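You operate a simulated robot arm through the tools that you are given. There is no shell and no other tool. Be economical: measure what you need, move in short steps, check, and stop when the job is done.

Carry out the task below with a simulated two-armed robot. There is one attempt and no reset: what you move stays moved.

## Task
Pick up the rolled drawing from the bare end of the drawings table with one hand, pass it to the other hand and put it on the middle shelf of the screen cart.

Only the result counts: the job must be done as asked and must still hold three seconds after the hand-in. Knocking over, shifting, dropping, spilling or breaking anything else fails it.

## Robot
Two 7-joint arms with two-finger parallel grippers on one trunk, on a base that drives. Base frame: it is fixed to the floor where the robot stands at the start and does not move with it; the origin is under the middle of the robot, x ahead of it, y to its left, z up; the surface under the hand at the start is at about z = 740. Lengths are in mm, angles in degrees, forces in N, time in s.
The left shoulder is at the start at [71, 156, 1005], the right one opposite. Places, roughly: middle shelf of the screen cart [-800, -2300, 600]. Payload 3.91 kg a hand.
Tool frame (each hand has its own): the origin (TCP) lies between the finger pads and is the grasp point; the fingertips stand 30 mm ahead of it; z points along the fingers, y is the line along which they close. Largest opening 110 mm; finger width 20, thickness 10; the body of the gripper, 48 by 112 mm, starts 55 mm behind the TCP.
Orientation is told as [roll, pitch, yaw] about the base's x, y, z axes, in that order, counted from this pose: with the fingers straight down and closing along the base's y, the tool's x points along the base's -x, its y along +y and its z along -z.

## Interface
- The arms move only by the tool send_rows. It takes "left_increments", "right_increments" or both (then of equal length, played together; a hand with none holds still); each is a list of rows, each an object (a shift or turn left out is 0, a gripper value left out holds the last) with "xyz": the shift along the base's x, y, z in units of 30 mm (1.0 is 30 mm), a list of three; "delta_rot": the turn, a rotation vector about the base's x, y, z in units of 4 degrees (1.0 is 4 degrees), a list of three; "fingers": the opening, from 0 (shut) to 1 (fully open). In form: [{"xyz": [x, y, z], "delta_rot": [ax, ay, az], "fingers": fingers}, ...]. A call has 1 to 12 rows; each row shifts and turns the commanded pose from where the row before left it. A call with a number of a shift or a turn outside -1 to 1 is refused whole. A row lasts 0.2 s, in which the tool goes at most 50 mm and 8.6 degrees; a call with a longer step from one row to the next is refused whole, and so is a gripper value outside its range. Where a pose cannot be reached the arm comes as near as it can. A force on the tool above 40 N (or 10 N above the force at the start of the call, whichever is more), or a blocked arm, ends the call early, and 0.2 s more pass. The fingers move at their own pace (about 108 mm/s each) and stop on an object; they squeeze with about 39 N. The grip force told is the motor's: it shows also when the fingers shut on nothing. Time passes only in rows, and 0.2 s behind the last, so rows that do not move let the fingers close. The reply holds the time, the measured pose of the TCP, the force on the tool along the base axes, the opening and the grip force, in the units named above and with some noise, with the torque about the TCP (base axes, N m) and any sound that the robot's microphone picked up.
- Cameras (640 x 400 px; columns grow to the right, rows downward): "scene" is now at [141.6, -28.1, 1253.3]; the picture's right is [-0.27, -0.96, 0.00], its down [-0.37, 0.10, -0.92] and it looks along [0.89, -0.25, -0.38] (base axes); focal length 262 px, centre (320, 200). "left" rides on the left gripper at [72, -17, -103] in its tool frame; the picture's right is [0.23, 0.97, 0.00], its down [-0.76, 0.18, -0.62] and it looks along [-0.61, 0.14, 0.78] (tool axes); focal length 222 px, centre (320, 200). "right" rides on the right gripper at [72, 17, -103] in its tool frame; the picture's right is [-0.23, 0.97, 0.00], its down [-0.76, -0.18, -0.62] and it looks along [-0.61, -0.14, 0.78] (tool axes); focal length 222 px, centre (320, 200). There is no depth. A picture from a camera that has moved, and an enlarged one, comes with that camera's place and axes in the base frame and with its lens.
- snapshot(camera): a new picture of that camera. The clock stands still meanwhile.
- raise_lower(by): slides the trunk up (or, below 0, down) by that many mm; the arms and the scene camera ride with it, the base frame stays. It gives what a move gives, with no picture.
- drive_base(legs): drives the robot by 1 to 6 legs, each [ahead, left, turn to the left] in mm, mm and degrees, along the robot's own axes; the way and the turn of a leg run together, so that a leg with both is an arc; at most 1500 mm and 180 degrees a leg. The arms and the cameras ride along, it lands a little off, and it stops where it bumps. It gives what a move gives.
- head_to(pan, tilt): turns the head with the scene camera to pan (to the left, within 86 degrees either way) and tilt (down, from -29 to 69), counted from straight ahead of the robot. It gives what a move gives.
- close_up(camera, box): a new picture of the part [left, top, right, bottom] of that camera's present view, enlarged. The clock stands still meanwhile.
- sign_off(): hands the job in; it is judged then, once.

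Work in short steps. Places have to be worked out from the pictures, the camera data and where the tool is seen: move nearer, look again, correct. Check each grasp and each placing, and mend what went wrong. You have 120 turns and 92 pictures in all, those below and enlarged ones among them. Open the grippers and draw the arms clear of the work before you hand the job in, unless the task says otherwise; then end with one line.

The tools are called after "Request:" by a JSON object that holds its "method" and its "body". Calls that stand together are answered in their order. send_rows: Moves the arms, as the interface text tells. Its arguments: {"type":"object","properties":{"left_increments":{"type":"array","items":{"type":"object","properties":{"xyz":{"type":"array","items":{"type":"number"}},"delta_rot":{"type":"array","items":{"type":"number"}},"fingers":{"type":"number"}}}},"right_increments":{"type":"array","items":{"type":"object","properties":{"xyz":{"type":"array","items":{"type":"number"}},"delta_rot":{"type":"array","items":{"type":"number"}},"fingers":{"type":"number"}}}}},"required":[]} The other tools are called the same way: raise_lower (by) slides the trunk up or down; drive_base (legs) drives the base; head_to (pan, tilt) turns the head that bears the scene camera; snapshot (camera) takes a picture; close_up (camera, box) takes an enlarged picture of a part of a camera's view; sign_off () hands the job in.

At the start:

```text
time_s: 0.0
left_eef_pos: [785.8, 237.3, 1019.7]
left_tcp_rot: [0.0, -0.1, 0.0]
left_ft_force: [0.6, -0.6, 0.0]
left_moment: [0.01, 0.01, 0.01]
left_opening: 110.5
left_grip_force: 0.1
right_eef_pos: [750.1, -472.2, 1011.9]
right_tcp_rot: [0.0, 0.0, 0.1]
right_ft_force: [-0.2, -0.4, 1.1]
right_moment: [-0.01, 0.02, -0.01]
right_opening: 110.2
right_grip_force: 0.2
trunk travel left (down, up): [-450.0, 490.0]
robot x, y, heading: [-0.4, -3.9, 0.0]
head pan, tilt: [-15.9, 22.5]
```

scene: 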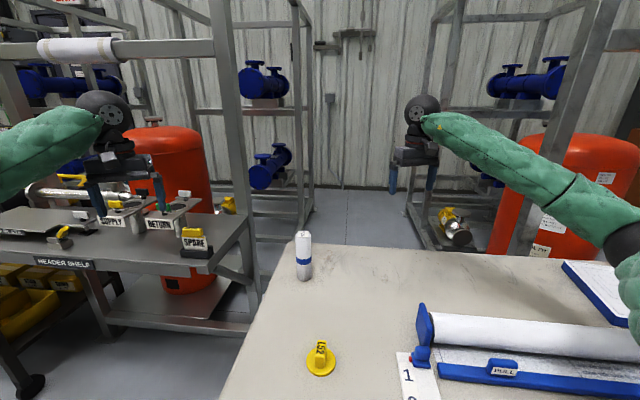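
right: 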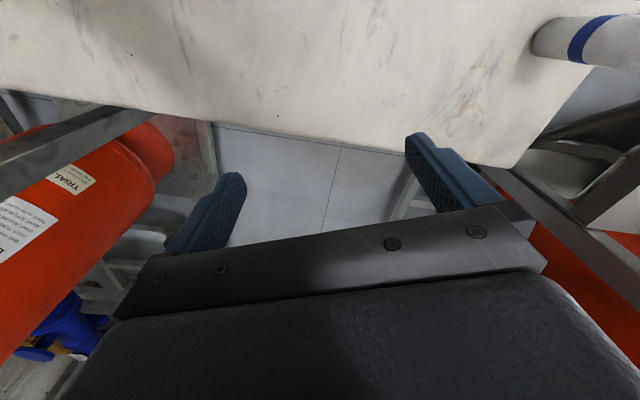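
left: 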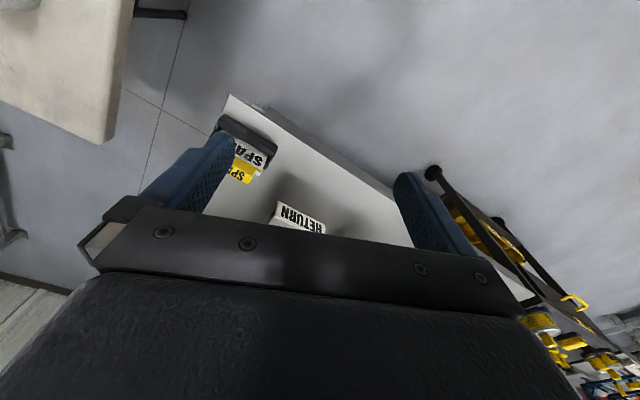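

I'll take a closer look at the table and the white roll with the blue band, and look toward the cart as well.

Request:
{"method": "close_up", "body": {"camera": "scene", "box": [220, 200, 420, 400]}}

Request:
{"method": "head_to", "body": {"pan": -60, "tilt": 25}}

Request:
{"method": "snapshot", "body": {"camera": "scene"}}

Request:
{"method": "head_to", "body": {"pan": -86, "tilt": 20}}

Request:
{"method": "snapshot", "body": {"camera": "scene"}}

```text
2.00 times, centred on (320, 300) of scene
camera zoom: at [141.6, -28.1, 1253.3], right [-0.27, -0.96, 0.0], down [-0.37, 0.1, -0.92], along [0.89, -0.25, -0.38], focal length 524 px, centre (320, 0)
```

zoom: 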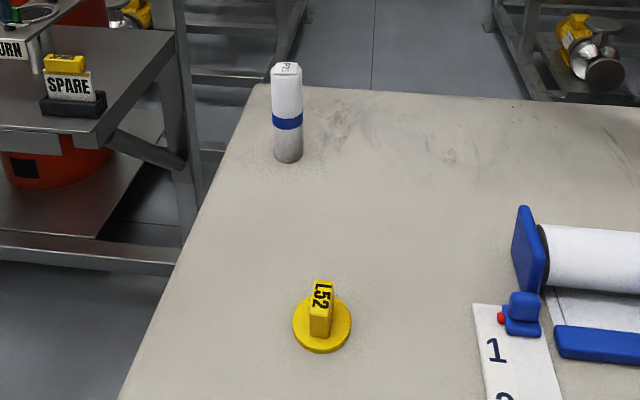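

```text
time_s: 1.1
left_eef_pos: [785.8, 236.2, 1021.6]
left_tcp_rot: [0.1, 0.1, -0.1]
left_ft_force: [0.1, 0.5, 0.6]
left_moment: [-0.01, -0.01, -0.03]
left_opening: 109.9
left_grip_force: 0.0
right_eef_pos: [749.6, -473.6, 1011.5]
right_tcp_rot: [0.0, 0.0, 0.0]
right_ft_force: [0.0, -0.1, 0.0]
right_moment: [-0.02, 0.01, -0.03]
right_opening: 110.0
right_grip_force: 0.0
trunk travel left (down, up): [-450.0, 490.0]
robot x, y, heading: [-2.5, 1.1, 0.0]
head pan, tilt: [-60.0, 25.0]
```

```text
87 pictures are left
camera scene: at [98.6, -82.5, 1249.3], right [-0.87, -0.5, 0.0], down [-0.21, 0.37, -0.91], along [0.45, -0.78, -0.42], focal length 262 px, centre (320, 200)
```

scene: 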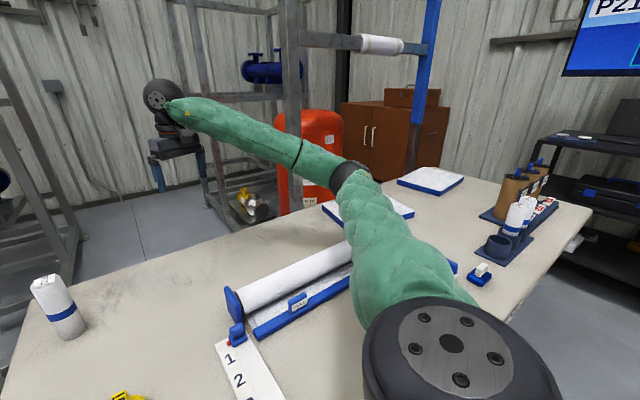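

```text
time_s: 2.0
left_eef_pos: [785.9, 237.4, 1020.9]
left_tcp_rot: [-0.1, 0.0, 0.0]
left_ft_force: [0.9, 0.2, -0.5]
left_moment: [0.01, -0.02, 0.05]
left_opening: 109.8
left_grip_force: 0.1
right_eef_pos: [750.7, -472.7, 1011.0]
right_tcp_rot: [-0.1, 0.0, 0.0]
right_ft_force: [1.3, 0.1, 0.0]
right_moment: [0.0, 0.01, -0.02]
right_opening: 110.2
right_grip_force: 0.1
trunk travel left (down, up): [-450.0, 490.0]
robot x, y, heading: [-2.3, -0.6, 0.1]
head pan, tilt: [-85.9, 20.0]
```

```text
86 pictures are left
camera scene: at [59.1, -95.6, 1257.4], right [-1.0, -0.07, 0.0], down [-0.03, 0.34, -0.94], along [0.07, -0.94, -0.34], focal length 262 px, centre (320, 200)
```

scene: 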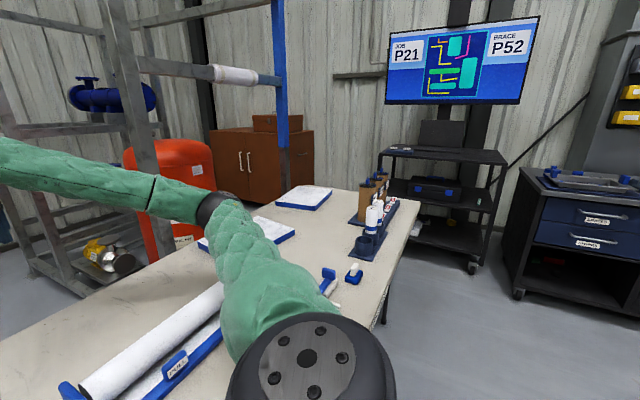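

The roll (labelled P21) stands upright at about (770, -152), top about z 880. I'll bring the left hand over it, staying high.

Request:
{"method": "send_rows", "body": {"left_increments": [{"xyz": [0, -1, 0]}, {"xyz": [0, -1, 0]}, {"xyz": [0, -1, 0]}, {"xyz": [0, -1, 0]}, {"xyz": [0, -1, 0]}, {"xyz": [0, -1, 0]}, {"xyz": [0, -1, 0]}, {"xyz": [0, -1, 0]}, {"xyz": [0, -1, 0]}, {"xyz": [-0.2, -1, 0]}, {"xyz": [-0.2, -1, 0]}, {"xyz": [-0.2, -1, 0], "fingers": 1}]}}

Request:
{"method": "snapshot", "body": {"camera": "left"}}

Request:
{"method": "head_to", "body": {"pan": -15, "tilt": 30}}

Request:
{"method": "snapshot", "body": {"camera": "scene"}}

```text
time_s: 4.6
left_eef_pos: [767.3, -124.5, 1020.9]
left_tcp_rot: [0.0, 0.0, -0.1]
left_ft_force: [0.0, -0.3, 0.0]
left_moment: [-0.01, 0.02, -0.04]
left_opening: 110.0
left_grip_force: 0.0
right_eef_pos: [750.1, -473.0, 1011.0]
right_tcp_rot: [0.0, 0.0, 0.0]
right_ft_force: [0.0, -0.8, -0.3]
right_moment: [0.04, -0.01, 0.03]
right_opening: 109.9
right_grip_force: 0.1
trunk travel left (down, up): [-450.0, 490.0]
robot x, y, heading: [-1.1, 1.8, 0.2]
head pan, tilt: [-85.9, 20.0]
```

```text
85 pictures are left
camera left: at [695.7, -141.5, 1124.2], right [-0.23, 0.97, 0.0], down [0.76, 0.18, 0.62], along [0.61, 0.14, -0.78], focal length 222 px, centre (320, 200)
```

left: 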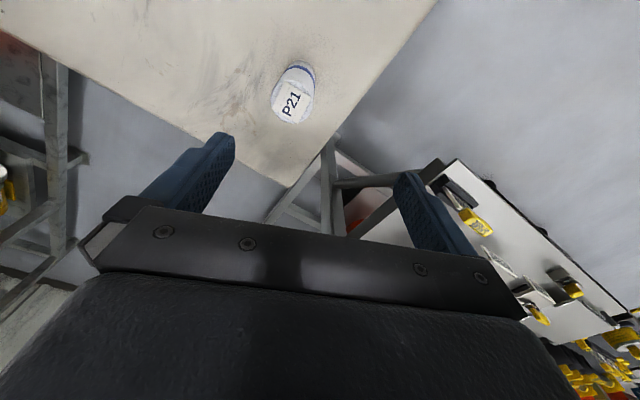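

```text
time_s: 6.0
left_eef_pos: [767.4, -123.2, 1020.1]
left_tcp_rot: [0.0, 0.0, 0.0]
left_ft_force: [-0.2, 0.0, -1.1]
left_moment: [0.02, -0.01, 0.0]
left_opening: 110.1
left_grip_force: 0.0
right_eef_pos: [750.0, -471.8, 1013.0]
right_tcp_rot: [0.0, 0.1, 0.0]
right_ft_force: [0.3, 0.8, 0.0]
right_moment: [-0.02, -0.01, 0.03]
right_opening: 110.1
right_grip_force: 0.0
trunk travel left (down, up): [-450.0, 490.0]
robot x, y, heading: [0.4, -1.0, 0.1]
head pan, tilt: [-15.0, 30.0]
```

```text
84 pictures are left
camera scene: at [139.8, -26.4, 1241.3], right [-0.26, -0.97, 0.0], down [-0.48, 0.13, -0.87], along [0.84, -0.22, -0.5], focal length 262 px, centre (320, 200)
```

scene: 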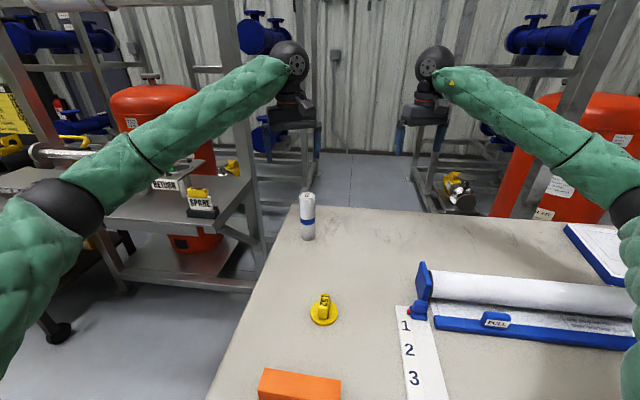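

The left camera puts the roll's top at about (766, -156). I centre above it and descend partway.

Request:
{"method": "send_rows", "body": {"left_increments": [{"xyz": [0, -1, 0]}, {"xyz": [0, -0.07, -1]}, {"xyz": [0, 0, -1]}, {"xyz": [0, 0, -0.7]}]}}

Request:
{"method": "snapshot", "body": {"camera": "left"}}

Request:
{"method": "close_up", "body": {"camera": "scene", "box": [220, 50, 420, 250]}}

```text
time_s: 7.0
left_eef_pos: [769.0, -153.8, 939.6]
left_tcp_rot: [0.0, 0.1, 0.1]
left_ft_force: [-0.4, -0.1, 0.0]
left_moment: [-0.02, 0.0, -0.02]
left_opening: 110.0
left_grip_force: 0.0
right_eef_pos: [750.8, -473.9, 1011.6]
right_tcp_rot: [0.0, 0.0, 0.0]
right_ft_force: [0.1, 0.0, 0.0]
right_moment: [-0.02, 0.01, 0.0]
right_opening: 110.2
right_grip_force: 0.0
trunk travel left (down, up): [-450.0, 490.0]
robot x, y, heading: [0.1, 1.2, -0.2]
head pan, tilt: [-15.0, 30.0]
```

```text
83 pictures are left
camera left: at [696.2, -170.9, 1043.7], right [-0.23, 0.97, 0.0], down [0.76, 0.18, 0.62], along [0.61, 0.14, -0.78], focal length 222 px, centre (320, 200)
```

left: 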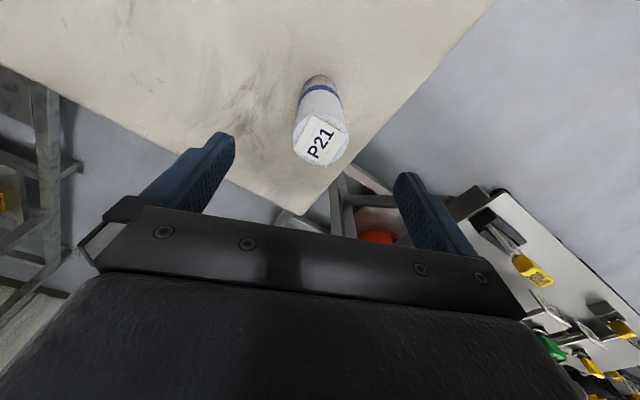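

```text
2.00 times, centred on (320, 150) of scene
camera zoom: at [140.2, -26.0, 1241.3], right [-0.26, -0.97, 0.0], down [-0.48, 0.13, -0.87], along [0.84, -0.22, -0.5], focal length 524 px, centre (320, 300)
```

zoom: 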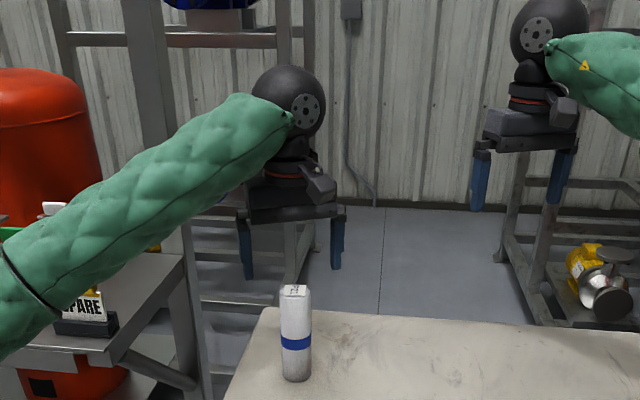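

Triangulation puts the top centre near (760, -156, ~900). I'll adjust and descend so the fingers straddle the top.

Request:
{"method": "send_rows", "body": {"left_increments": [{"xyz": [-0.2, -0.05, -0.9]}, {"xyz": [0, 0, -0.9]}]}}

Request:
{"method": "snapshot", "body": {"camera": "left"}}

Request:
{"method": "close_up", "body": {"camera": "scene", "box": [220, 50, 420, 250]}}

```text
time_s: 7.6
left_eef_pos: [762.1, -157.3, 886.0]
left_tcp_rot: [0.0, 0.0, 0.0]
left_ft_force: [0.8, -0.1, 0.0]
left_moment: [0.0, -0.04, 0.02]
left_opening: 110.0
left_grip_force: 0.0
right_eef_pos: [750.8, -473.0, 1012.1]
right_tcp_rot: [-0.1, 0.1, 0.0]
right_ft_force: [0.9, 0.2, -0.4]
right_moment: [0.01, 0.01, 0.0]
right_opening: 109.7
right_grip_force: 0.1
trunk travel left (down, up): [-450.0, 490.0]
robot x, y, heading: [2.1, 2.6, -0.4]
head pan, tilt: [-15.0, 30.0]
```

```text
81 pictures are left
camera left: at [690.7, -172.6, 989.8], right [-0.23, 0.97, 0.0], down [0.76, 0.18, 0.62], along [0.61, 0.14, -0.78], focal length 222 px, centre (320, 200)
```

left: 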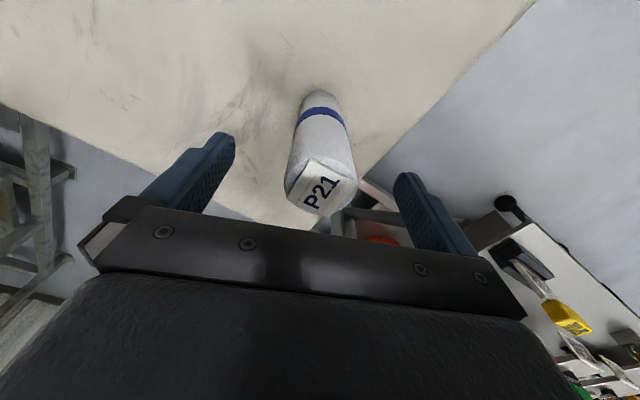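

```text
2.00 times, centred on (320, 150) of scene
camera zoom: at [140.1, -26.3, 1241.3], right [-0.26, -0.97, 0.0], down [-0.48, 0.13, -0.87], along [0.84, -0.22, -0.5], focal length 524 px, centre (320, 300)
```

zoom: 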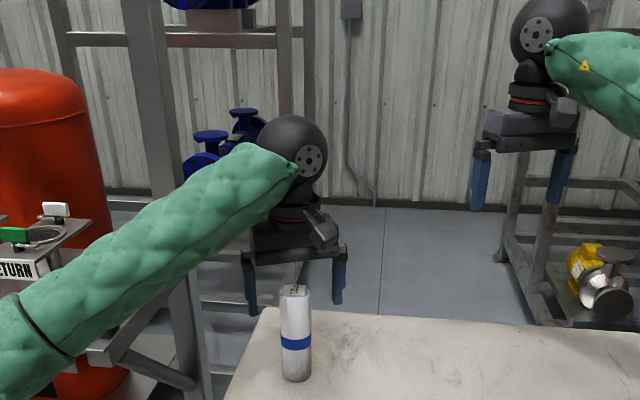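

The TCP projects right onto the roll's top centre. I lower 16 mm and close.

Request:
{"method": "send_rows", "body": {"left_increments": [{"xyz": [0, 0, -0.5]}, {"fingers": 0.3}, {"fingers": 0}, {}, {}, {}]}}

Request:
{"method": "snapshot", "body": {"camera": "left"}}

```text
time_s: 9.0
left_eef_pos: [762.0, -155.7, 871.8]
left_tcp_rot: [0.1, 0.0, 0.0]
left_ft_force: [-1.2, 1.8, 3.2]
left_moment: [0.03, 0.1, -0.03]
left_opening: 41.8
left_grip_force: 39.0
right_eef_pos: [750.7, -473.2, 1011.8]
right_tcp_rot: [0.0, 0.0, -0.1]
right_ft_force: [0.4, 0.1, 0.2]
right_moment: [-0.01, -0.04, -0.04]
right_opening: 110.2
right_grip_force: 0.1
trunk travel left (down, up): [-450.0, 490.0]
robot x, y, heading: [3.0, -1.2, 0.2]
head pan, tilt: [-15.0, 30.0]
```

```text
79 pictures are left
camera left: at [690.2, -172.9, 975.2], right [-0.23, 0.97, 0.0], down [0.76, 0.18, 0.62], along [0.61, 0.14, -0.78], focal length 222 px, centre (320, 200)
```

left: 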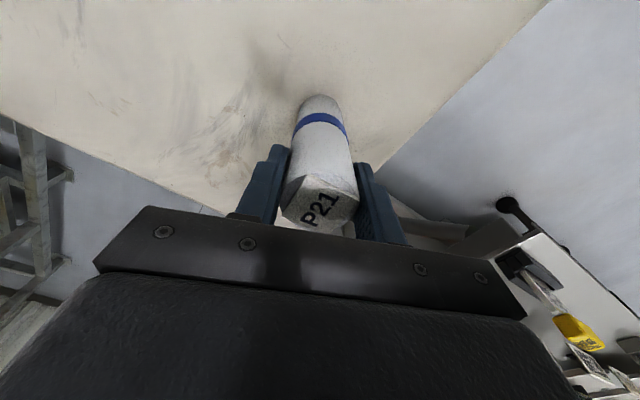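

Gripped (41.8 mm). I lift the roll with the left hand while starting to pitch the right hand to fingers-forward.

Request:
{"method": "send_rows", "body": {"left_increments": [{"xyz": [0, 0, 0.5]}, {"xyz": [0, 0, 1]}, {"xyz": [0, 0, 1]}, {"xyz": [0, 0, 1]}, {"xyz": [0, 0, 1]}, {"xyz": [0, 0, 1]}, {"xyz": [-0.5, 0.5, 1]}, {"xyz": [-0.5, 0.5, 0.5]}, {"xyz": [-0.5, 1, 0]}, {"xyz": [-0.5, 1, 0]}, {}, {}], "right_increments": [{"delta_rot": [0, -1, 0]}, {"delta_rot": [0, -1, 0]}, {"delta_rot": [0, -1, 0]}, {"delta_rot": [0, -1, 0]}, {"delta_rot": [0, -1, 0]}, {"delta_rot": [0, -1, 0]}, {"delta_rot": [0, -1, 0]}, {"delta_rot": [0, -1, 0]}, {"delta_rot": [0, -1, 0]}, {"delta_rot": [0, -1, 0]}, {"delta_rot": [0, -1, 0]}, {"delta_rot": [0, -1, 0]}]}}

Request:
{"method": "snapshot", "body": {"camera": "scene"}}

```text
time_s: 11.6
left_eef_pos: [701.3, -66.5, 1081.8]
left_tcp_rot: [0.0, 0.0, -0.1]
left_ft_force: [-0.6, 0.2, -1.7]
left_moment: [-0.01, 0.03, 0.01]
left_opening: 42.1
left_grip_force: 39.0
right_eef_pos: [750.0, -472.8, 1012.3]
right_tcp_rot: [0.1, -48.0, 0.1]
right_ft_force: [-0.5, -0.3, 0.3]
right_moment: [0.0, 0.02, -0.02]
right_opening: 110.0
right_grip_force: 0.1
trunk travel left (down, up): [-450.0, 490.0]
robot x, y, heading: [-3.5, -3.7, -0.4]
head pan, tilt: [-15.0, 30.0]
```

```text
78 pictures are left
camera scene: at [139.5, -26.0, 1241.4], right [-0.26, -0.97, 0.0], down [-0.48, 0.13, -0.87], along [0.84, -0.22, -0.5], focal length 262 px, centre (320, 200)
```

scene: 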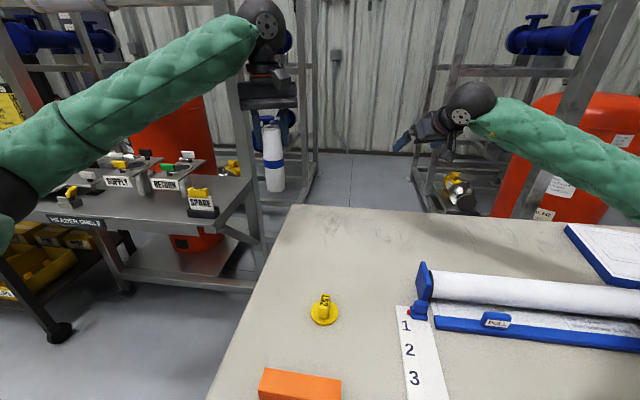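

Lift good. Finishing the right hand's pitch to horizontal, then yawing it to the left.

Request:
{"method": "send_rows", "body": {"right_increments": [{"delta_rot": [0, -1, 0]}, {"delta_rot": [0, -1, 0]}, {"delta_rot": [0, -1, 0]}, {"delta_rot": [0, -1, 0]}, {"delta_rot": [0, -1, 0]}, {"delta_rot": [0, -1, 0]}, {"delta_rot": [0, -1, 0]}, {"delta_rot": [0, -1, 0]}, {"delta_rot": [0, -1, 0]}, {"delta_rot": [0, -1, 0]}, {"delta_rot": [0, -0.5, 0]}, {}]}}

Request:
{"method": "send_rows", "body": {"right_increments": [{"xyz": [-0.3, 0.3, 0], "delta_rot": [0, 0, 1]}, {"xyz": [-0.3, 0.3, 0], "delta_rot": [0, 0, 1]}, {"xyz": [-0.3, 0.3, 0], "delta_rot": [0, 0, 1]}, {"xyz": [-0.3, 0.3, 0], "delta_rot": [0, 0, 1]}, {"xyz": [-0.3, 0.3, 0], "delta_rot": [0, 0, 1]}, {"xyz": [-0.3, 0.3, 0], "delta_rot": [0, 0, 1]}, {"xyz": [-0.3, 0.3, 0], "delta_rot": [0, 0, 1]}, {"xyz": [-0.3, 0.3, 0], "delta_rot": [0, 0, 1]}, {"xyz": [-0.3, 0.3, 0], "delta_rot": [0, 0, 1]}, {"xyz": [-0.3, 0.3, 0], "delta_rot": [0, 0, 1]}, {"xyz": [-0.3, 0.3, 0], "delta_rot": [0, 0, 1]}, {"xyz": [-0.3, 0.3, 0], "delta_rot": [0, 0, 1]}]}}

Request:
{"method": "snapshot", "body": {"camera": "scene"}}

Request:
{"method": "snapshot", "body": {"camera": "right"}}

```text
time_s: 14.2
left_eef_pos: [695.7, -67.6, 1088.0]
left_tcp_rot: [-0.3, -0.2, -0.4]
left_ft_force: [0.5, -0.1, -1.8]
left_moment: [-0.01, 0.03, 0.0]
left_opening: 42.0
left_grip_force: 39.4
right_eef_pos: [743.5, -468.0, 1030.9]
right_tcp_rot: [-111.2, -88.7, 110.5]
right_ft_force: [0.0, -0.6, -0.6]
right_moment: [-0.01, -0.02, -0.01]
right_opening: 109.8
right_grip_force: 0.0
right hand out of reach, approached as far as the arm can: row 10
trunk travel left (down, up): [-450.0, 490.0]
robot x, y, heading: [1.2, 0.2, -0.3]
head pan, tilt: [-15.0, 30.0]
```

```text
time_s: 16.8
left_eef_pos: [702.3, -66.8, 1082.3]
left_tcp_rot: [0.0, 0.0, -0.1]
left_ft_force: [0.3, 0.7, -1.2]
left_moment: [0.01, 0.01, 0.02]
left_opening: 42.0
left_grip_force: 39.0
right_eef_pos: [645.8, -353.8, 1015.4]
right_tcp_rot: [55.3, -89.9, -7.2]
right_ft_force: [0.6, 0.5, 0.9]
right_moment: [-0.01, 0.02, -0.02]
right_opening: 109.9
right_grip_force: 0.0
trunk travel left (down, up): [-450.0, 490.0]
robot x, y, heading: [-3.8, 0.7, -0.0]
head pan, tilt: [-15.0, 30.0]
```

```text
77 pictures are left
camera scene: at [139.5, -25.6, 1241.3], right [-0.26, -0.97, 0.0], down [-0.48, 0.13, -0.87], along [0.84, -0.22, -0.5], focal length 262 px, centre (320, 200)
```

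scene: 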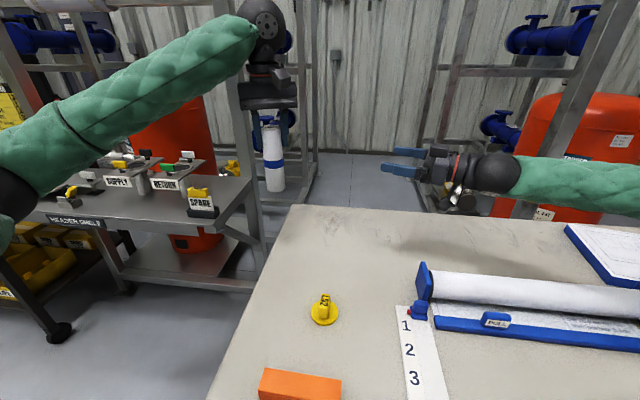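

```text
76 pictures are left
camera right: at [563.9, -420.2, 943.2], right [-0.72, 0.65, 0.23], down [-0.28, -0.58, 0.76], along [0.63, 0.49, 0.61], focal length 222 px, centre (320, 200)
```

right: 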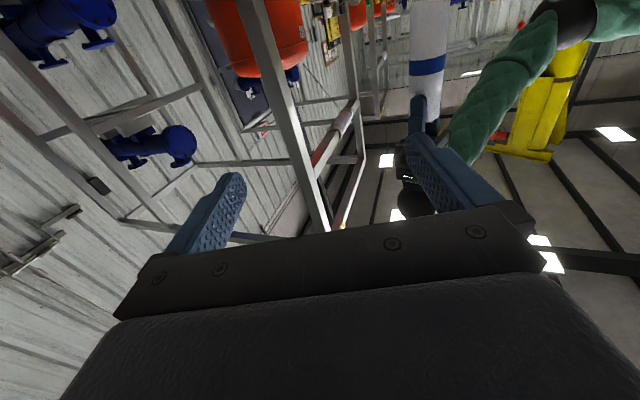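

Right hand is horizontal, yawed about 48°. I bring it to a pre-grasp about 130 mm from the roll, yaw 60°.

Request:
{"method": "send_rows", "body": {"right_increments": [{"xyz": [0, 0.8, 0], "delta_rot": [0, 0, 1]}, {"xyz": [-0.1, 1, 0], "delta_rot": [0, 0, 1]}, {"xyz": [-0.1, 1, 0], "delta_rot": [0, 0, 1]}, {"xyz": [-0.1, 1, 0.1]}, {"xyz": [0, 1, 0.1]}, {"xyz": [0, 1, 0]}, {}]}}

Request:
{"method": "snapshot", "body": {"camera": "scene"}}

Request:
{"method": "snapshot", "body": {"camera": "right"}}

```text
time_s: 18.4
left_eef_pos: [700.8, -68.8, 1082.0]
left_tcp_rot: [0.0, 0.0, 0.0]
left_ft_force: [-0.1, -0.5, -0.9]
left_moment: [0.0, 0.0, -0.01]
left_opening: 42.0
left_grip_force: 39.1
right_eef_pos: [636.4, -180.8, 1020.9]
right_tcp_rot: [91.3, -89.8, -31.3]
right_ft_force: [-0.6, 0.0, 0.3]
right_moment: [-0.01, 0.0, 0.02]
right_opening: 109.8
right_grip_force: 0.0
trunk travel left (down, up): [-450.0, 490.0]
robot x, y, heading: [1.8, -0.9, -0.2]
head pan, tilt: [-15.0, 30.0]
```

```text
75 pictures are left
camera scene: at [139.5, -26.6, 1241.3], right [-0.26, -0.97, 0.0], down [-0.48, 0.13, -0.87], along [0.84, -0.22, -0.5], focal length 262 px, centre (320, 200)
```

scene: 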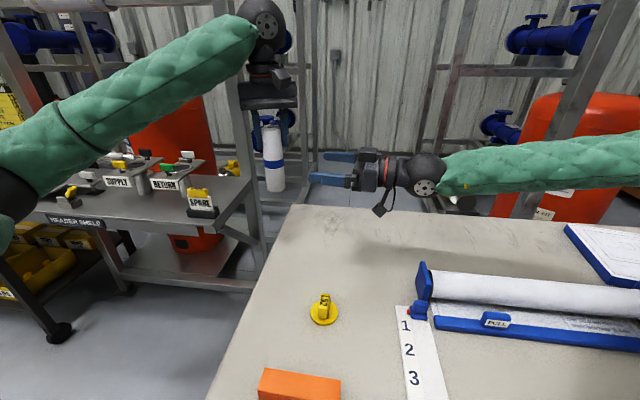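

```text
74 pictures are left
camera right: at [570.1, -262.5, 948.0], right [-0.84, 0.49, 0.23], down [-0.16, -0.63, 0.76], along [0.51, 0.61, 0.61], focal length 222 px, centre (320, 200)
```

right: 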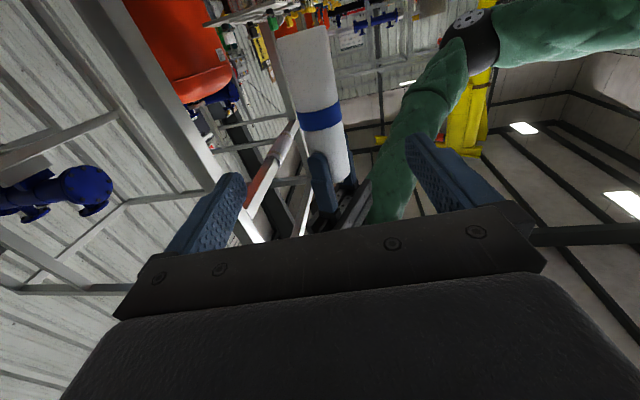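

Roll is in line between the right fingers and below the left fingertips (1052). I advance 127 mm along the fingers.

Request:
{"method": "send_rows", "body": {"right_increments": [{"xyz": [0.5, 0.866, 0]}, {"xyz": [0.5, 0.866, 0]}, {"xyz": [0.5, 0.866, 0]}, {"xyz": [0.5, 0.866, 0]}, {"xyz": [0.12, 0.2, 0]}]}}

Request:
{"method": "snapshot", "body": {"camera": "right"}}

Request:
{"method": "close_up", "body": {"camera": "scene", "box": [200, 50, 400, 250]}}

```text
time_s: 19.5
left_eef_pos: [703.7, -63.3, 1081.4]
left_tcp_rot: [0.1, -0.1, 0.5]
left_ft_force: [3.1, 0.5, -1.0]
left_moment: [0.13, -0.11, 0.01]
left_opening: 42.1
left_grip_force: 39.4
right_eef_pos: [722.4, -125.5, 1031.0]
right_tcp_rot: [42.9, -89.8, 17.8]
right_ft_force: [-2.7, -2.1, 0.0]
right_moment: [-0.04, -0.05, 0.16]
right_opening: 110.3
right_grip_force: 0.0
right hand out of reach, approached as far as the arm can: row 1, 2, 3, 4, 5
trunk travel left (down, up): [-450.0, 490.0]
robot x, y, heading: [-2.6, -1.7, 0.0]
head pan, tilt: [-15.0, 30.0]
stopped in row 5 (left hand): the force on the tool passed its limit at 48 N (the readings are from after the stop); the commanded pose is now the measured one
```

```text
73 pictures are left
camera right: at [655.8, -207.9, 958.3], right [-0.85, 0.48, 0.23], down [-0.15, -0.63, 0.76], along [0.51, 0.61, 0.6], focal length 222 px, centre (320, 200)
```

right: 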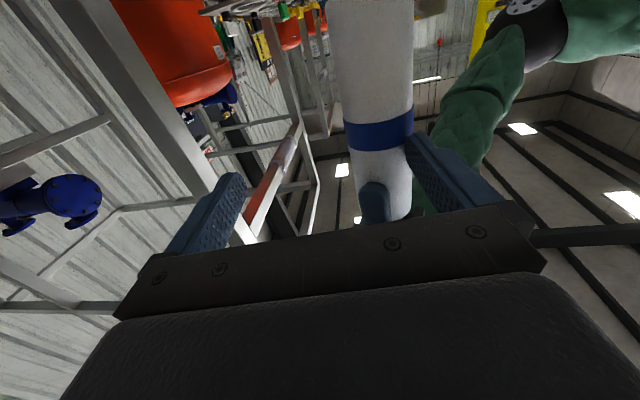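

```text
2.00 times, centred on (300, 150) of scene
camera zoom: at [139.1, -26.2, 1241.3], right [-0.26, -0.97, 0.0], down [-0.48, 0.13, -0.87], along [0.84, -0.22, -0.5], focal length 524 px, centre (360, 300)
```

zoom: 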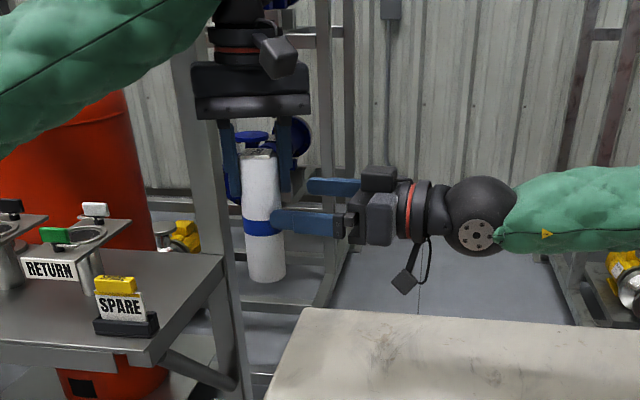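

The right arm ran out of reach and touched the roll with its near fingertip. I back the right hand straight out along its fingers and see.

Request:
{"method": "send_rows", "body": {"right_increments": [{"xyz": [-0.5, -0.866, 0]}, {"xyz": [-0.5, -0.866, 0]}, {"xyz": [-0.5, -0.866, 0]}, {"xyz": [-0.5, -0.866, 0]}, {"xyz": [-0.5, -0.866, 0], "delta_rot": [0, 0, -1]}, {"xyz": [0, -1, 0], "delta_rot": [0, 0, -1]}, {"xyz": [0, -1, 0], "delta_rot": [0, 0, -1]}, {"xyz": [0, -0.5, 0]}, {}]}}

Request:
{"method": "close_up", "body": {"camera": "scene", "box": [200, 50, 400, 250]}}

Request:
{"method": "snapshot", "body": {"camera": "left"}}

```text
time_s: 21.5
left_eef_pos: [705.4, -64.3, 1082.4]
left_tcp_rot: [0.1, 0.0, 0.6]
left_ft_force: [-0.5, -0.2, -0.8]
left_moment: [0.01, -0.03, -0.01]
left_opening: 42.1
left_grip_force: 38.8
right_eef_pos: [648.0, -331.6, 1031.8]
right_tcp_rot: [47.3, -89.9, 1.4]
right_ft_force: [-0.9, -0.1, -0.6]
right_moment: [0.02, -0.01, 0.0]
right_opening: 110.0
right_grip_force: 0.1
trunk travel left (down, up): [-450.0, 490.0]
robot x, y, heading: [0.2, -1.1, -0.1]
head pan, tilt: [-15.0, 30.0]
```

```text
2.00 times, centred on (300, 150) of scene
camera zoom: at [139.7, -26.8, 1241.2], right [-0.26, -0.97, 0.0], down [-0.48, 0.13, -0.87], along [0.84, -0.22, -0.5], focal length 524 px, centre (360, 300)
```

zoom: 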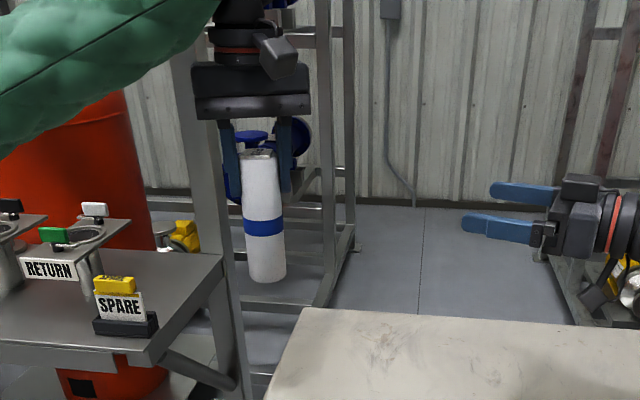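

```text
70 pictures are left
camera left: at [632.8, -81.9, 1185.4], right [-0.24, 0.97, 0.0], down [0.76, 0.18, 0.62], along [0.61, 0.15, -0.78], focal length 222 px, centre (320, 200)
```

left: 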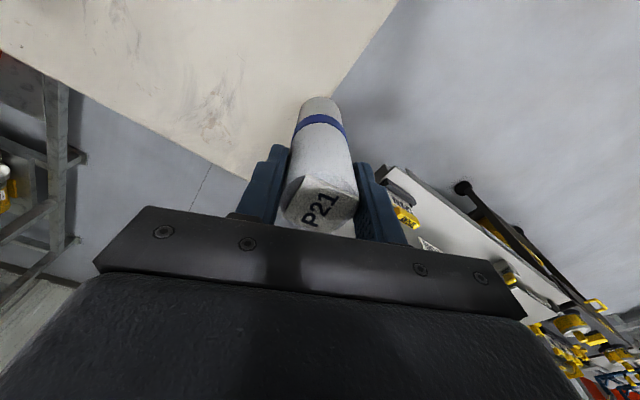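

The roll is undisturbed. I test whether the right hand reaches a handover spot nearer its side: (660, -220), then backs off 130 mm.

Request:
{"method": "send_rows", "body": {"right_increments": [{"xyz": [0.2, 0.9, -0.3]}, {"xyz": [0.2, 0.9, 0]}, {"xyz": [0, 0.9, 0]}, {"xyz": [0, 0.9, 0]}, {}]}}

Request:
{"method": "send_rows", "body": {"right_increments": [{"xyz": [-0.67, -0.74, 0]}, {"xyz": [-0.67, -0.74, 0]}, {"xyz": [-0.67, -0.74, 0]}, {"xyz": [-0.67, -0.74, 0]}, {"xyz": [-0.34, -0.37, 0]}, {}]}}

```text
time_s: 22.7
left_eef_pos: [704.4, -64.8, 1082.0]
left_tcp_rot: [0.2, -0.1, 0.5]
left_ft_force: [-0.8, 0.9, -1.3]
left_moment: [0.03, -0.03, -0.02]
left_opening: 42.0
left_grip_force: 39.1
right_eef_pos: [670.4, -269.4, 1027.7]
right_tcp_rot: [34.4, -89.6, 15.2]
right_ft_force: [0.7, 0.1, 0.2]
right_moment: [-0.06, -0.02, 0.02]
right_opening: 110.2
right_grip_force: 0.0
right hand out of reach, approached as far as the arm can: row 3, 4
trunk travel left (down, up): [-450.0, 490.0]
robot x, y, heading: [0.2, 2.0, 0.2]
head pan, tilt: [-15.0, 30.0]
```

```text
time_s: 23.4
left_eef_pos: [704.3, -62.0, 1081.3]
left_tcp_rot: [0.2, 0.0, 0.6]
left_ft_force: [0.3, -0.3, -2.1]
left_moment: [0.02, -0.01, 0.01]
left_opening: 42.1
left_grip_force: 38.9
right_eef_pos: [619.5, -295.6, 893.1]
right_tcp_rot: [54.9, -76.0, -3.9]
right_ft_force: [-2.1, 9.4, 14.8]
right_moment: [-0.42, 1.69, -1.06]
right_opening: 110.0
right_grip_force: 0.0
trunk travel left (down, up): [-450.0, 490.0]
robot x, y, heading: [-0.0, -2.0, 0.1]
head pan, tilt: [-15.0, 30.0]
stopped in row 3 (right hand): the force on the tool passed its limit at 169 N (the readings are from after the stop); the commanded pose is now the measured one
```

The arm swung down unexpectedly and hit something. I look before doing anything else.

Request:
{"method": "snapshot", "body": {"camera": "scene"}}

Request:
{"method": "snapshot", "body": {"camera": "right"}}

Request:
{"method": "head_to", "body": {"pan": -40, "tilt": 50}}

Request:
{"method": "snapshot", "body": {"camera": "scene"}}

```text
69 pictures are left
camera scene: at [139.7, -25.8, 1241.3], right [-0.26, -0.97, 0.0], down [-0.48, 0.13, -0.87], along [0.84, -0.22, -0.5], focal length 262 px, centre (320, 200)
```

scene: 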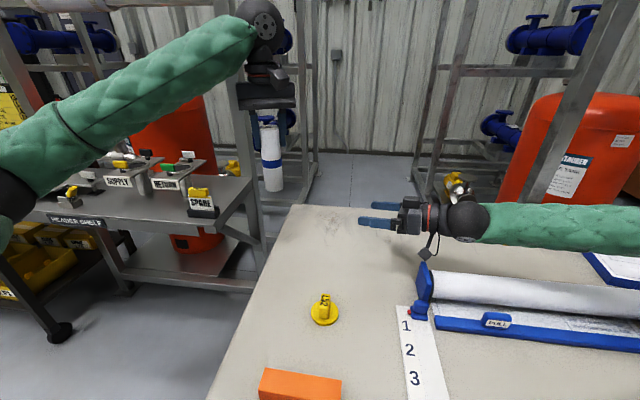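

```text
68 pictures are left
camera right: at [525.4, -365.0, 840.8], right [-0.68, 0.61, 0.41], down [-0.06, -0.61, 0.79], along [0.73, 0.51, 0.45], focal length 222 px, centre (320, 200)
```

right: 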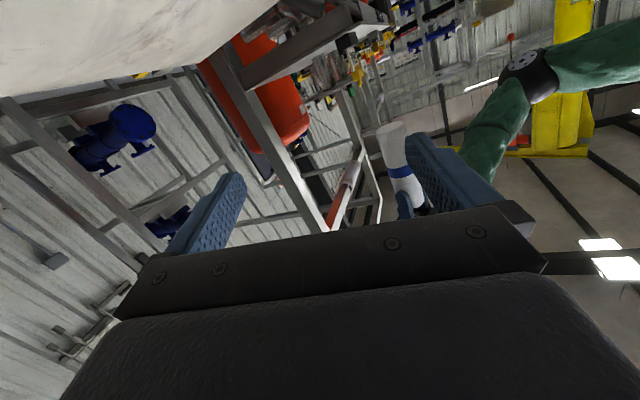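

```text
time_s: 24.3
left_eef_pos: [704.2, -62.1, 1082.6]
left_tcp_rot: [0.2, -0.1, 0.6]
left_ft_force: [0.6, 0.4, -0.5]
left_moment: [0.01, 0.01, 0.0]
left_opening: 42.0
left_grip_force: 39.6
right_eef_pos: [620.6, -296.3, 894.6]
right_tcp_rot: [54.5, -76.0, -3.5]
right_ft_force: [2.5, 0.9, 18.0]
right_moment: [-1.34, 1.62, 0.12]
right_opening: 110.1
right_grip_force: 0.1
trunk travel left (down, up): [-450.0, 490.0]
robot x, y, heading: [0.6, -1.7, 0.4]
head pan, tilt: [-40.0, 50.0]
```

```text
67 pictures are left
camera scene: at [111.2, -51.7, 1212.0], right [-0.64, -0.77, 0.0], down [-0.59, 0.49, -0.64], along [0.49, -0.41, -0.77], focal length 262 px, centre (320, 200)
```

scene: 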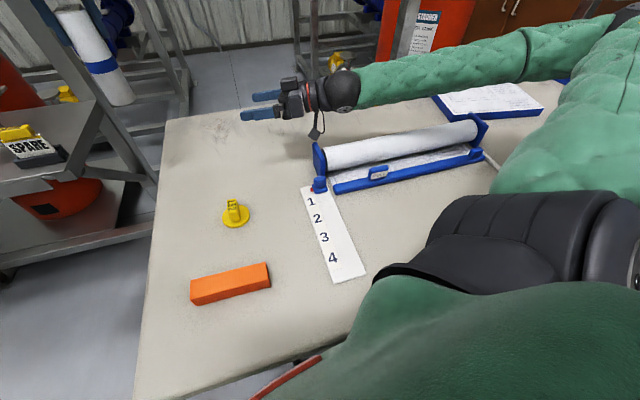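

The right hand's wrist camera is resting against the holder's end plate, it seems. I lift it straight up.

Request:
{"method": "send_rows", "body": {"right_increments": [{"xyz": [0, 0, 0.5]}, {"xyz": [0, 0, 0.7]}, {"xyz": [0, 0, 1]}, {"xyz": [0, 0, 1]}]}}

Request:
{"method": "head_to", "body": {"pan": -15.9, "tilt": 22.5}}

Request:
{"method": "close_up", "body": {"camera": "scene", "box": [220, 200, 420, 400]}}

Request:
{"method": "snapshot", "body": {"camera": "scene"}}

```text
time_s: 25.3
left_eef_pos: [705.4, -61.2, 1081.7]
left_tcp_rot: [0.2, 0.0, 0.6]
left_ft_force: [-0.7, -0.9, -1.1]
left_moment: [-0.03, -0.01, 0.02]
left_opening: 42.1
left_grip_force: 38.9
right_eef_pos: [620.7, -297.7, 990.3]
right_tcp_rot: [54.5, -76.0, -3.5]
right_ft_force: [0.6, 0.0, 0.3]
right_moment: [-0.05, 0.0, -0.04]
right_opening: 110.1
right_grip_force: 0.1
trunk travel left (down, up): [-450.0, 490.0]
robot x, y, heading: [2.3, 3.4, 0.3]
head pan, tilt: [-40.0, 50.0]
```

```text
time_s: 26.2
left_eef_pos: [706.1, -64.4, 1081.3]
left_tcp_rot: [0.1, -0.1, 0.7]
left_ft_force: [-0.1, 0.1, -0.8]
left_moment: [0.02, -0.01, -0.01]
left_opening: 42.1
left_grip_force: 38.9
right_eef_pos: [620.6, -299.1, 988.8]
right_tcp_rot: [54.6, -75.9, -3.8]
right_ft_force: [0.1, -1.0, 0.4]
right_moment: [-0.01, -0.03, -0.02]
right_opening: 109.9
right_grip_force: 0.0
trunk travel left (down, up): [-450.0, 490.0]
robot x, y, heading: [-2.9, 3.4, 0.2]
head pan, tilt: [-15.9, 22.5]
```

```text
2.00 times, centred on (320, 300) of scene
camera zoom: at [141.9, -28.3, 1253.2], right [-0.27, -0.96, 0.0], down [-0.37, 0.11, -0.92], along [0.89, -0.25, -0.38], focal length 524 px, centre (320, 0)
```

zoom: 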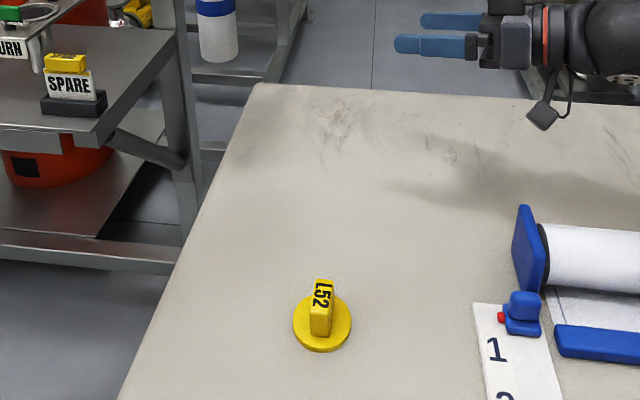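

```text
65 pictures are left
camera scene: at [141.9, -28.3, 1253.2], right [-0.27, -0.96, 0.0], down [-0.37, 0.11, -0.92], along [0.89, -0.25, -0.38], focal length 262 px, centre (320, 200)
```

scene: 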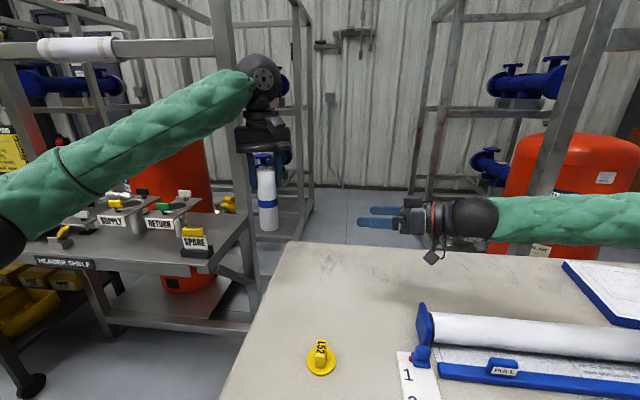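

Nothing on the table shifted. I'd rather redo the handover away from the table, so I look to both sides/rear for free floor before backing off.

Request:
{"method": "head_to", "body": {"pan": 86, "tilt": 30}}

Request:
{"method": "snapshot", "body": {"camera": "scene"}}

Request:
{"method": "head_to", "body": {"pan": -86, "tilt": 35}}

Request:
{"method": "snapshot", "body": {"camera": "scene"}}

```text
time_s: 28.0
left_eef_pos: [704.4, -62.2, 1082.2]
left_tcp_rot: [0.3, 0.0, 0.6]
left_ft_force: [-0.6, 0.1, -0.2]
left_moment: [-0.02, 0.02, 0.0]
left_opening: 42.0
left_grip_force: 38.8
right_eef_pos: [621.1, -297.1, 989.2]
right_tcp_rot: [54.6, -75.9, -3.6]
right_ft_force: [-0.8, 0.1, -0.4]
right_moment: [0.01, 0.0, 0.01]
right_opening: 109.9
right_grip_force: 0.0
trunk travel left (down, up): [-450.0, 490.0]
robot x, y, heading: [0.3, 3.6, 0.0]
head pan, tilt: [85.9, 30.0]
```

```text
64 pictures are left
camera scene: at [59.0, 87.3, 1241.3], right [1.0, -0.07, 0.0], down [-0.04, -0.5, -0.87], along [0.06, 0.86, -0.5], focal length 262 px, centre (320, 200)
```

scene: 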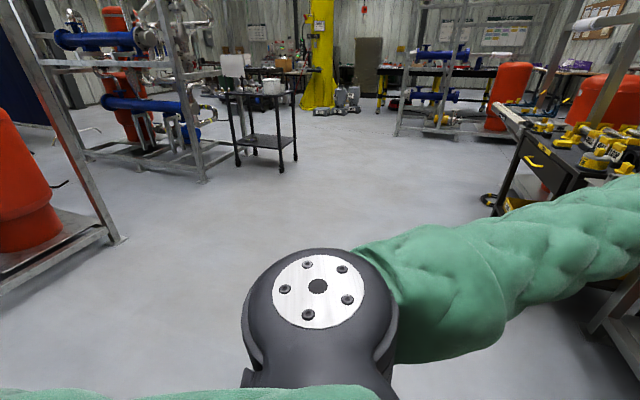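

```text
time_s: 30.6
left_eef_pos: [706.2, -62.2, 1082.2]
left_tcp_rot: [0.2, 0.0, 0.6]
left_ft_force: [0.0, -0.3, -0.9]
left_moment: [0.0, 0.05, -0.03]
left_opening: 42.0
left_grip_force: 39.0
right_eef_pos: [621.0, -298.8, 990.1]
right_tcp_rot: [54.5, -75.9, -3.7]
right_ft_force: [0.4, 0.2, -0.1]
right_moment: [0.03, -0.05, 0.03]
right_opening: 110.2
right_grip_force: 0.1
trunk travel left (down, up): [-450.0, 490.0]
robot x, y, heading: [2.0, -3.4, 0.3]
head pan, tilt: [-85.9, 35.0]
```

```text
63 pictures are left
camera scene: at [59.0, -90.8, 1233.5], right [-1.0, -0.07, 0.0], down [-0.04, 0.57, -0.82], along [0.06, -0.82, -0.57], focal length 262 px, centre (320, 200)
```

scene: 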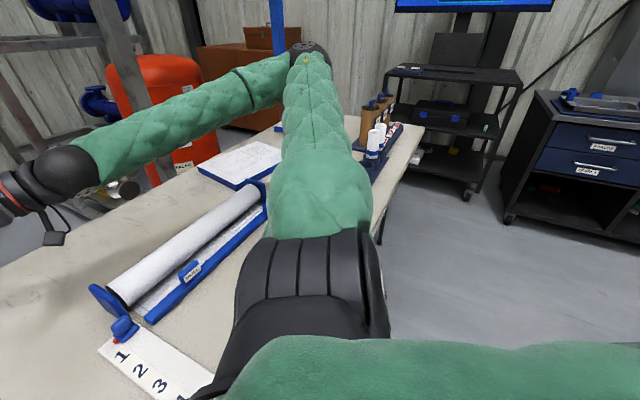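

Floor behind on both sides looks free. I back away 400 mm and look again.

Request:
{"method": "drive_base", "body": {"legs": [[-400, 0, 0]]}}

Request:
{"method": "head_to", "body": {"pan": -40, "tilt": 40}}

Request:
{"method": "snapshot", "body": {"camera": "scene"}}

```text
time_s: 33.1
left_eef_pos: [309.0, -63.0, 1081.6]
left_tcp_rot: [0.2, -0.1, 0.6]
left_ft_force: [-0.4, -0.3, -0.7]
left_moment: [-0.01, -0.05, -0.04]
left_opening: 42.0
left_grip_force: 38.6
right_eef_pos: [223.8, -296.9, 991.2]
right_tcp_rot: [54.6, -76.0, -3.7]
right_ft_force: [0.1, 0.0, -0.1]
right_moment: [0.0, -0.01, -0.02]
right_opening: 110.1
right_grip_force: 0.1
trunk travel left (down, up): [-450.0, 490.0]
robot x, y, heading: [-395.3, 1.1, 0.2]
head pan, tilt: [-85.9, 35.0]
```

```text
time_s: 34.2
left_eef_pos: [309.3, -62.9, 1082.4]
left_tcp_rot: [0.3, 0.1, 0.7]
left_ft_force: [0.7, 0.1, -1.4]
left_moment: [0.0, 0.04, -0.01]
left_opening: 42.1
left_grip_force: 38.9
right_eef_pos: [226.0, -298.6, 989.4]
right_tcp_rot: [54.6, -75.8, -3.7]
right_ft_force: [-0.6, -0.2, -0.1]
right_moment: [-0.01, -0.02, 0.0]
right_opening: 109.8
right_grip_force: 0.0
trunk travel left (down, up): [-450.0, 490.0]
robot x, y, heading: [-394.1, -3.7, -0.1]
head pan, tilt: [-40.0, 40.0]
```

```text
62 pictures are left
camera scene: at [-277.9, -58.1, 1225.9], right [-0.64, -0.77, 0.0], down [-0.49, 0.41, -0.77], along [0.59, -0.49, -0.64], focal length 262 px, centre (320, 200)
```

scene: 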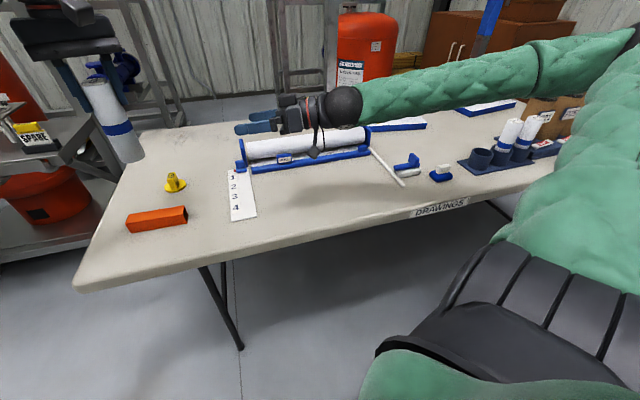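

All intact. I back a further 500 mm so the hands are clear of the table.

Request:
{"method": "drive_base", "body": {"legs": [[-500, 0, 0]]}}

Request:
{"method": "head_to", "body": {"pan": -15, "tilt": 30}}

Request:
{"method": "snapshot", "body": {"camera": "scene"}}

```text
time_s: 37.2
left_eef_pos: [-194.2, -58.4, 1083.0]
left_tcp_rot: [0.2, -0.1, 1.4]
left_ft_force: [-0.7, 0.9, -0.9]
left_moment: [0.01, -0.01, 0.0]
left_opening: 42.0
left_grip_force: 38.8
right_eef_pos: [-275.4, -294.1, 991.1]
right_tcp_rot: [54.6, -76.0, -2.9]
right_ft_force: [-0.1, 0.4, 0.5]
right_moment: [0.02, -0.01, 0.01]
right_opening: 109.7
right_grip_force: 0.0
trunk travel left (down, up): [-450.0, 490.0]
robot x, y, heading: [-900.2, -4.3, 0.6]
head pan, tilt: [-40.0, 40.0]
```

```text
time_s: 38.1
left_eef_pos: [-194.2, -57.8, 1081.4]
left_tcp_rot: [0.2, -0.1, 1.5]
left_ft_force: [-0.7, -0.4, -1.1]
left_moment: [-0.02, 0.0, 0.04]
left_opening: 42.1
left_grip_force: 39.2
right_eef_pos: [-273.6, -294.5, 990.5]
right_tcp_rot: [54.6, -75.9, -2.8]
right_ft_force: [-0.2, 0.0, 0.3]
right_moment: [0.01, -0.03, -0.03]
right_opening: 110.2
right_grip_force: 0.0
trunk travel left (down, up): [-450.0, 490.0]
robot x, y, heading: [-893.9, -3.1, 1.0]
head pan, tilt: [-15.0, 30.0]
```

```text
61 pictures are left
camera scene: at [-759.5, -29.3, 1241.3], right [-0.24, -0.97, 0.0], down [-0.49, 0.12, -0.87], along [0.84, -0.21, -0.5], focal length 262 px, centre (320, 200)
```

scene: 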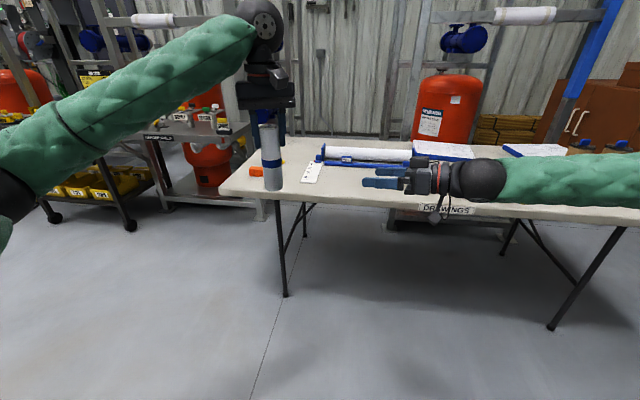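

Free space around both hands now. I test right-hand reach in small steps toward the handover spot.

Request:
{"method": "send_rows", "body": {"right_increments": [{"xyz": [0.4, 0.5, 0]}, {"xyz": [0.4, 0.5, 0]}, {"xyz": [0.4, 0.5, 0]}, {"xyz": [0, 0.7, 0]}, {"xyz": [0, 0.7, 0]}]}}

```text
time_s: 39.3
left_eef_pos: [-191.1, -57.9, 1079.6]
left_tcp_rot: [0.3, 0.1, 1.4]
left_ft_force: [0.8, -0.4, -0.9]
left_moment: [0.05, 0.03, 0.0]
left_opening: 42.2
left_grip_force: 38.8
right_eef_pos: [-237.6, -208.5, 987.6]
right_tcp_rot: [54.7, -75.7, -3.1]
right_ft_force: [0.1, 0.8, -1.0]
right_moment: [0.0, 0.0, 0.06]
right_opening: 110.1
right_grip_force: 0.1
trunk travel left (down, up): [-450.0, 490.0]
robot x, y, heading: [-895.3, -4.4, 1.0]
head pan, tilt: [-15.0, 30.0]
```

With pitch −76° the right hand reaches. I retreat it to a pre-grasp, then bring the roll over to (-225, -200).

Request:
{"method": "send_rows", "body": {"right_increments": [{"xyz": [-0.55, -0.75, 0.47]}, {"xyz": [-0.55, -0.75, 0.47]}, {"xyz": [-0.55, -0.75, 0.47]}, {"xyz": [-0.55, -0.75, 0.47]}, {}]}}

Request:
{"method": "send_rows", "body": {"left_increments": [{"xyz": [-0.23, -0.95, 0]}, {"xyz": [-0.23, -0.95, 0]}, {"xyz": [-0.23, -0.95, 0]}, {"xyz": [-0.23, -0.95, 0]}, {"xyz": [-0.23, -0.95, 0]}, {}]}}

Request:
{"method": "snapshot", "body": {"camera": "scene"}}

Request:
{"method": "snapshot", "body": {"camera": "right"}}

```text
time_s: 40.7
left_eef_pos: [-194.4, -57.4, 1081.8]
left_tcp_rot: [0.3, 0.0, 1.3]
left_ft_force: [0.2, 0.1, -0.4]
left_moment: [0.02, -0.01, 0.02]
left_opening: 41.9
left_grip_force: 38.9
right_eef_pos: [-304.6, -299.7, 969.4]
right_tcp_rot: [53.3, -67.5, -1.6]
right_ft_force: [-0.3, 0.7, -0.6]
right_moment: [0.01, -0.01, -0.01]
right_opening: 110.0
right_grip_force: 0.0
trunk travel left (down, up): [-450.0, 490.0]
robot x, y, heading: [-899.8, -5.9, 1.0]
head pan, tilt: [-15.0, 30.0]
stopped in row 5 (right hand): the arm was blocked; the commanded pose is now the measured one
```

```text
time_s: 42.1
left_eef_pos: [-227.5, -199.1, 1080.0]
left_tcp_rot: [0.1, 0.0, 1.4]
left_ft_force: [-0.9, -0.1, -1.4]
left_moment: [-0.01, 0.03, 0.01]
left_opening: 42.0
left_grip_force: 38.9
right_eef_pos: [-303.4, -298.7, 969.7]
right_tcp_rot: [53.2, -67.5, -1.4]
right_ft_force: [-0.8, 1.2, -0.4]
right_moment: [0.01, -0.04, 0.02]
right_opening: 110.1
right_grip_force: 0.2
trunk travel left (down, up): [-450.0, 490.0]
robot x, y, heading: [-900.2, -5.2, 0.8]
head pan, tilt: [-15.0, 30.0]
```

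```text
60 pictures are left
camera scene: at [-759.4, -28.7, 1241.3], right [-0.24, -0.97, 0.0], down [-0.49, 0.12, -0.87], along [0.84, -0.21, -0.5], focal length 262 px, centre (320, 200)
```

scene: 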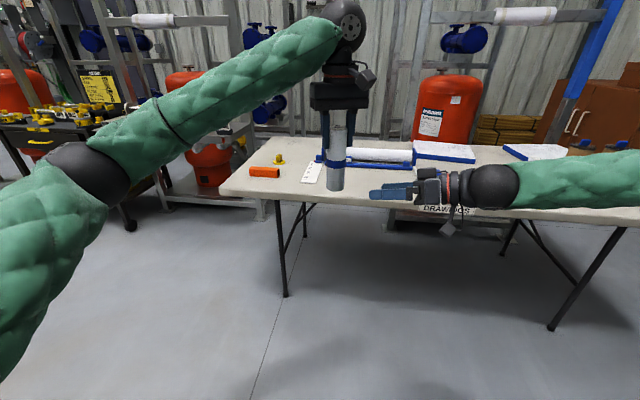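

```text
59 pictures are left
camera right: at [-404.0, -369.5, 931.0], right [-0.62, 0.6, 0.51], down [0.06, -0.61, 0.79], along [0.78, 0.52, 0.34], focal length 222 px, centre (320, 200)
```

right: 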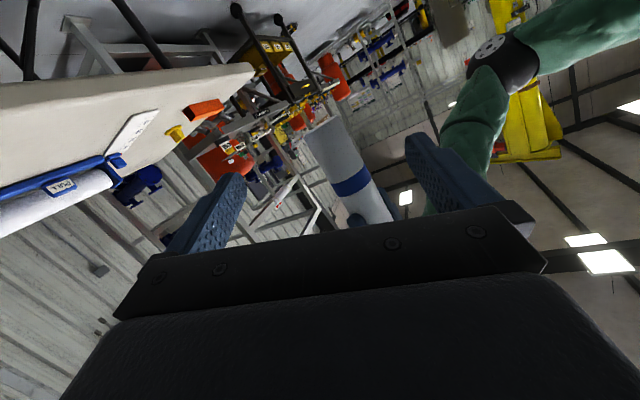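

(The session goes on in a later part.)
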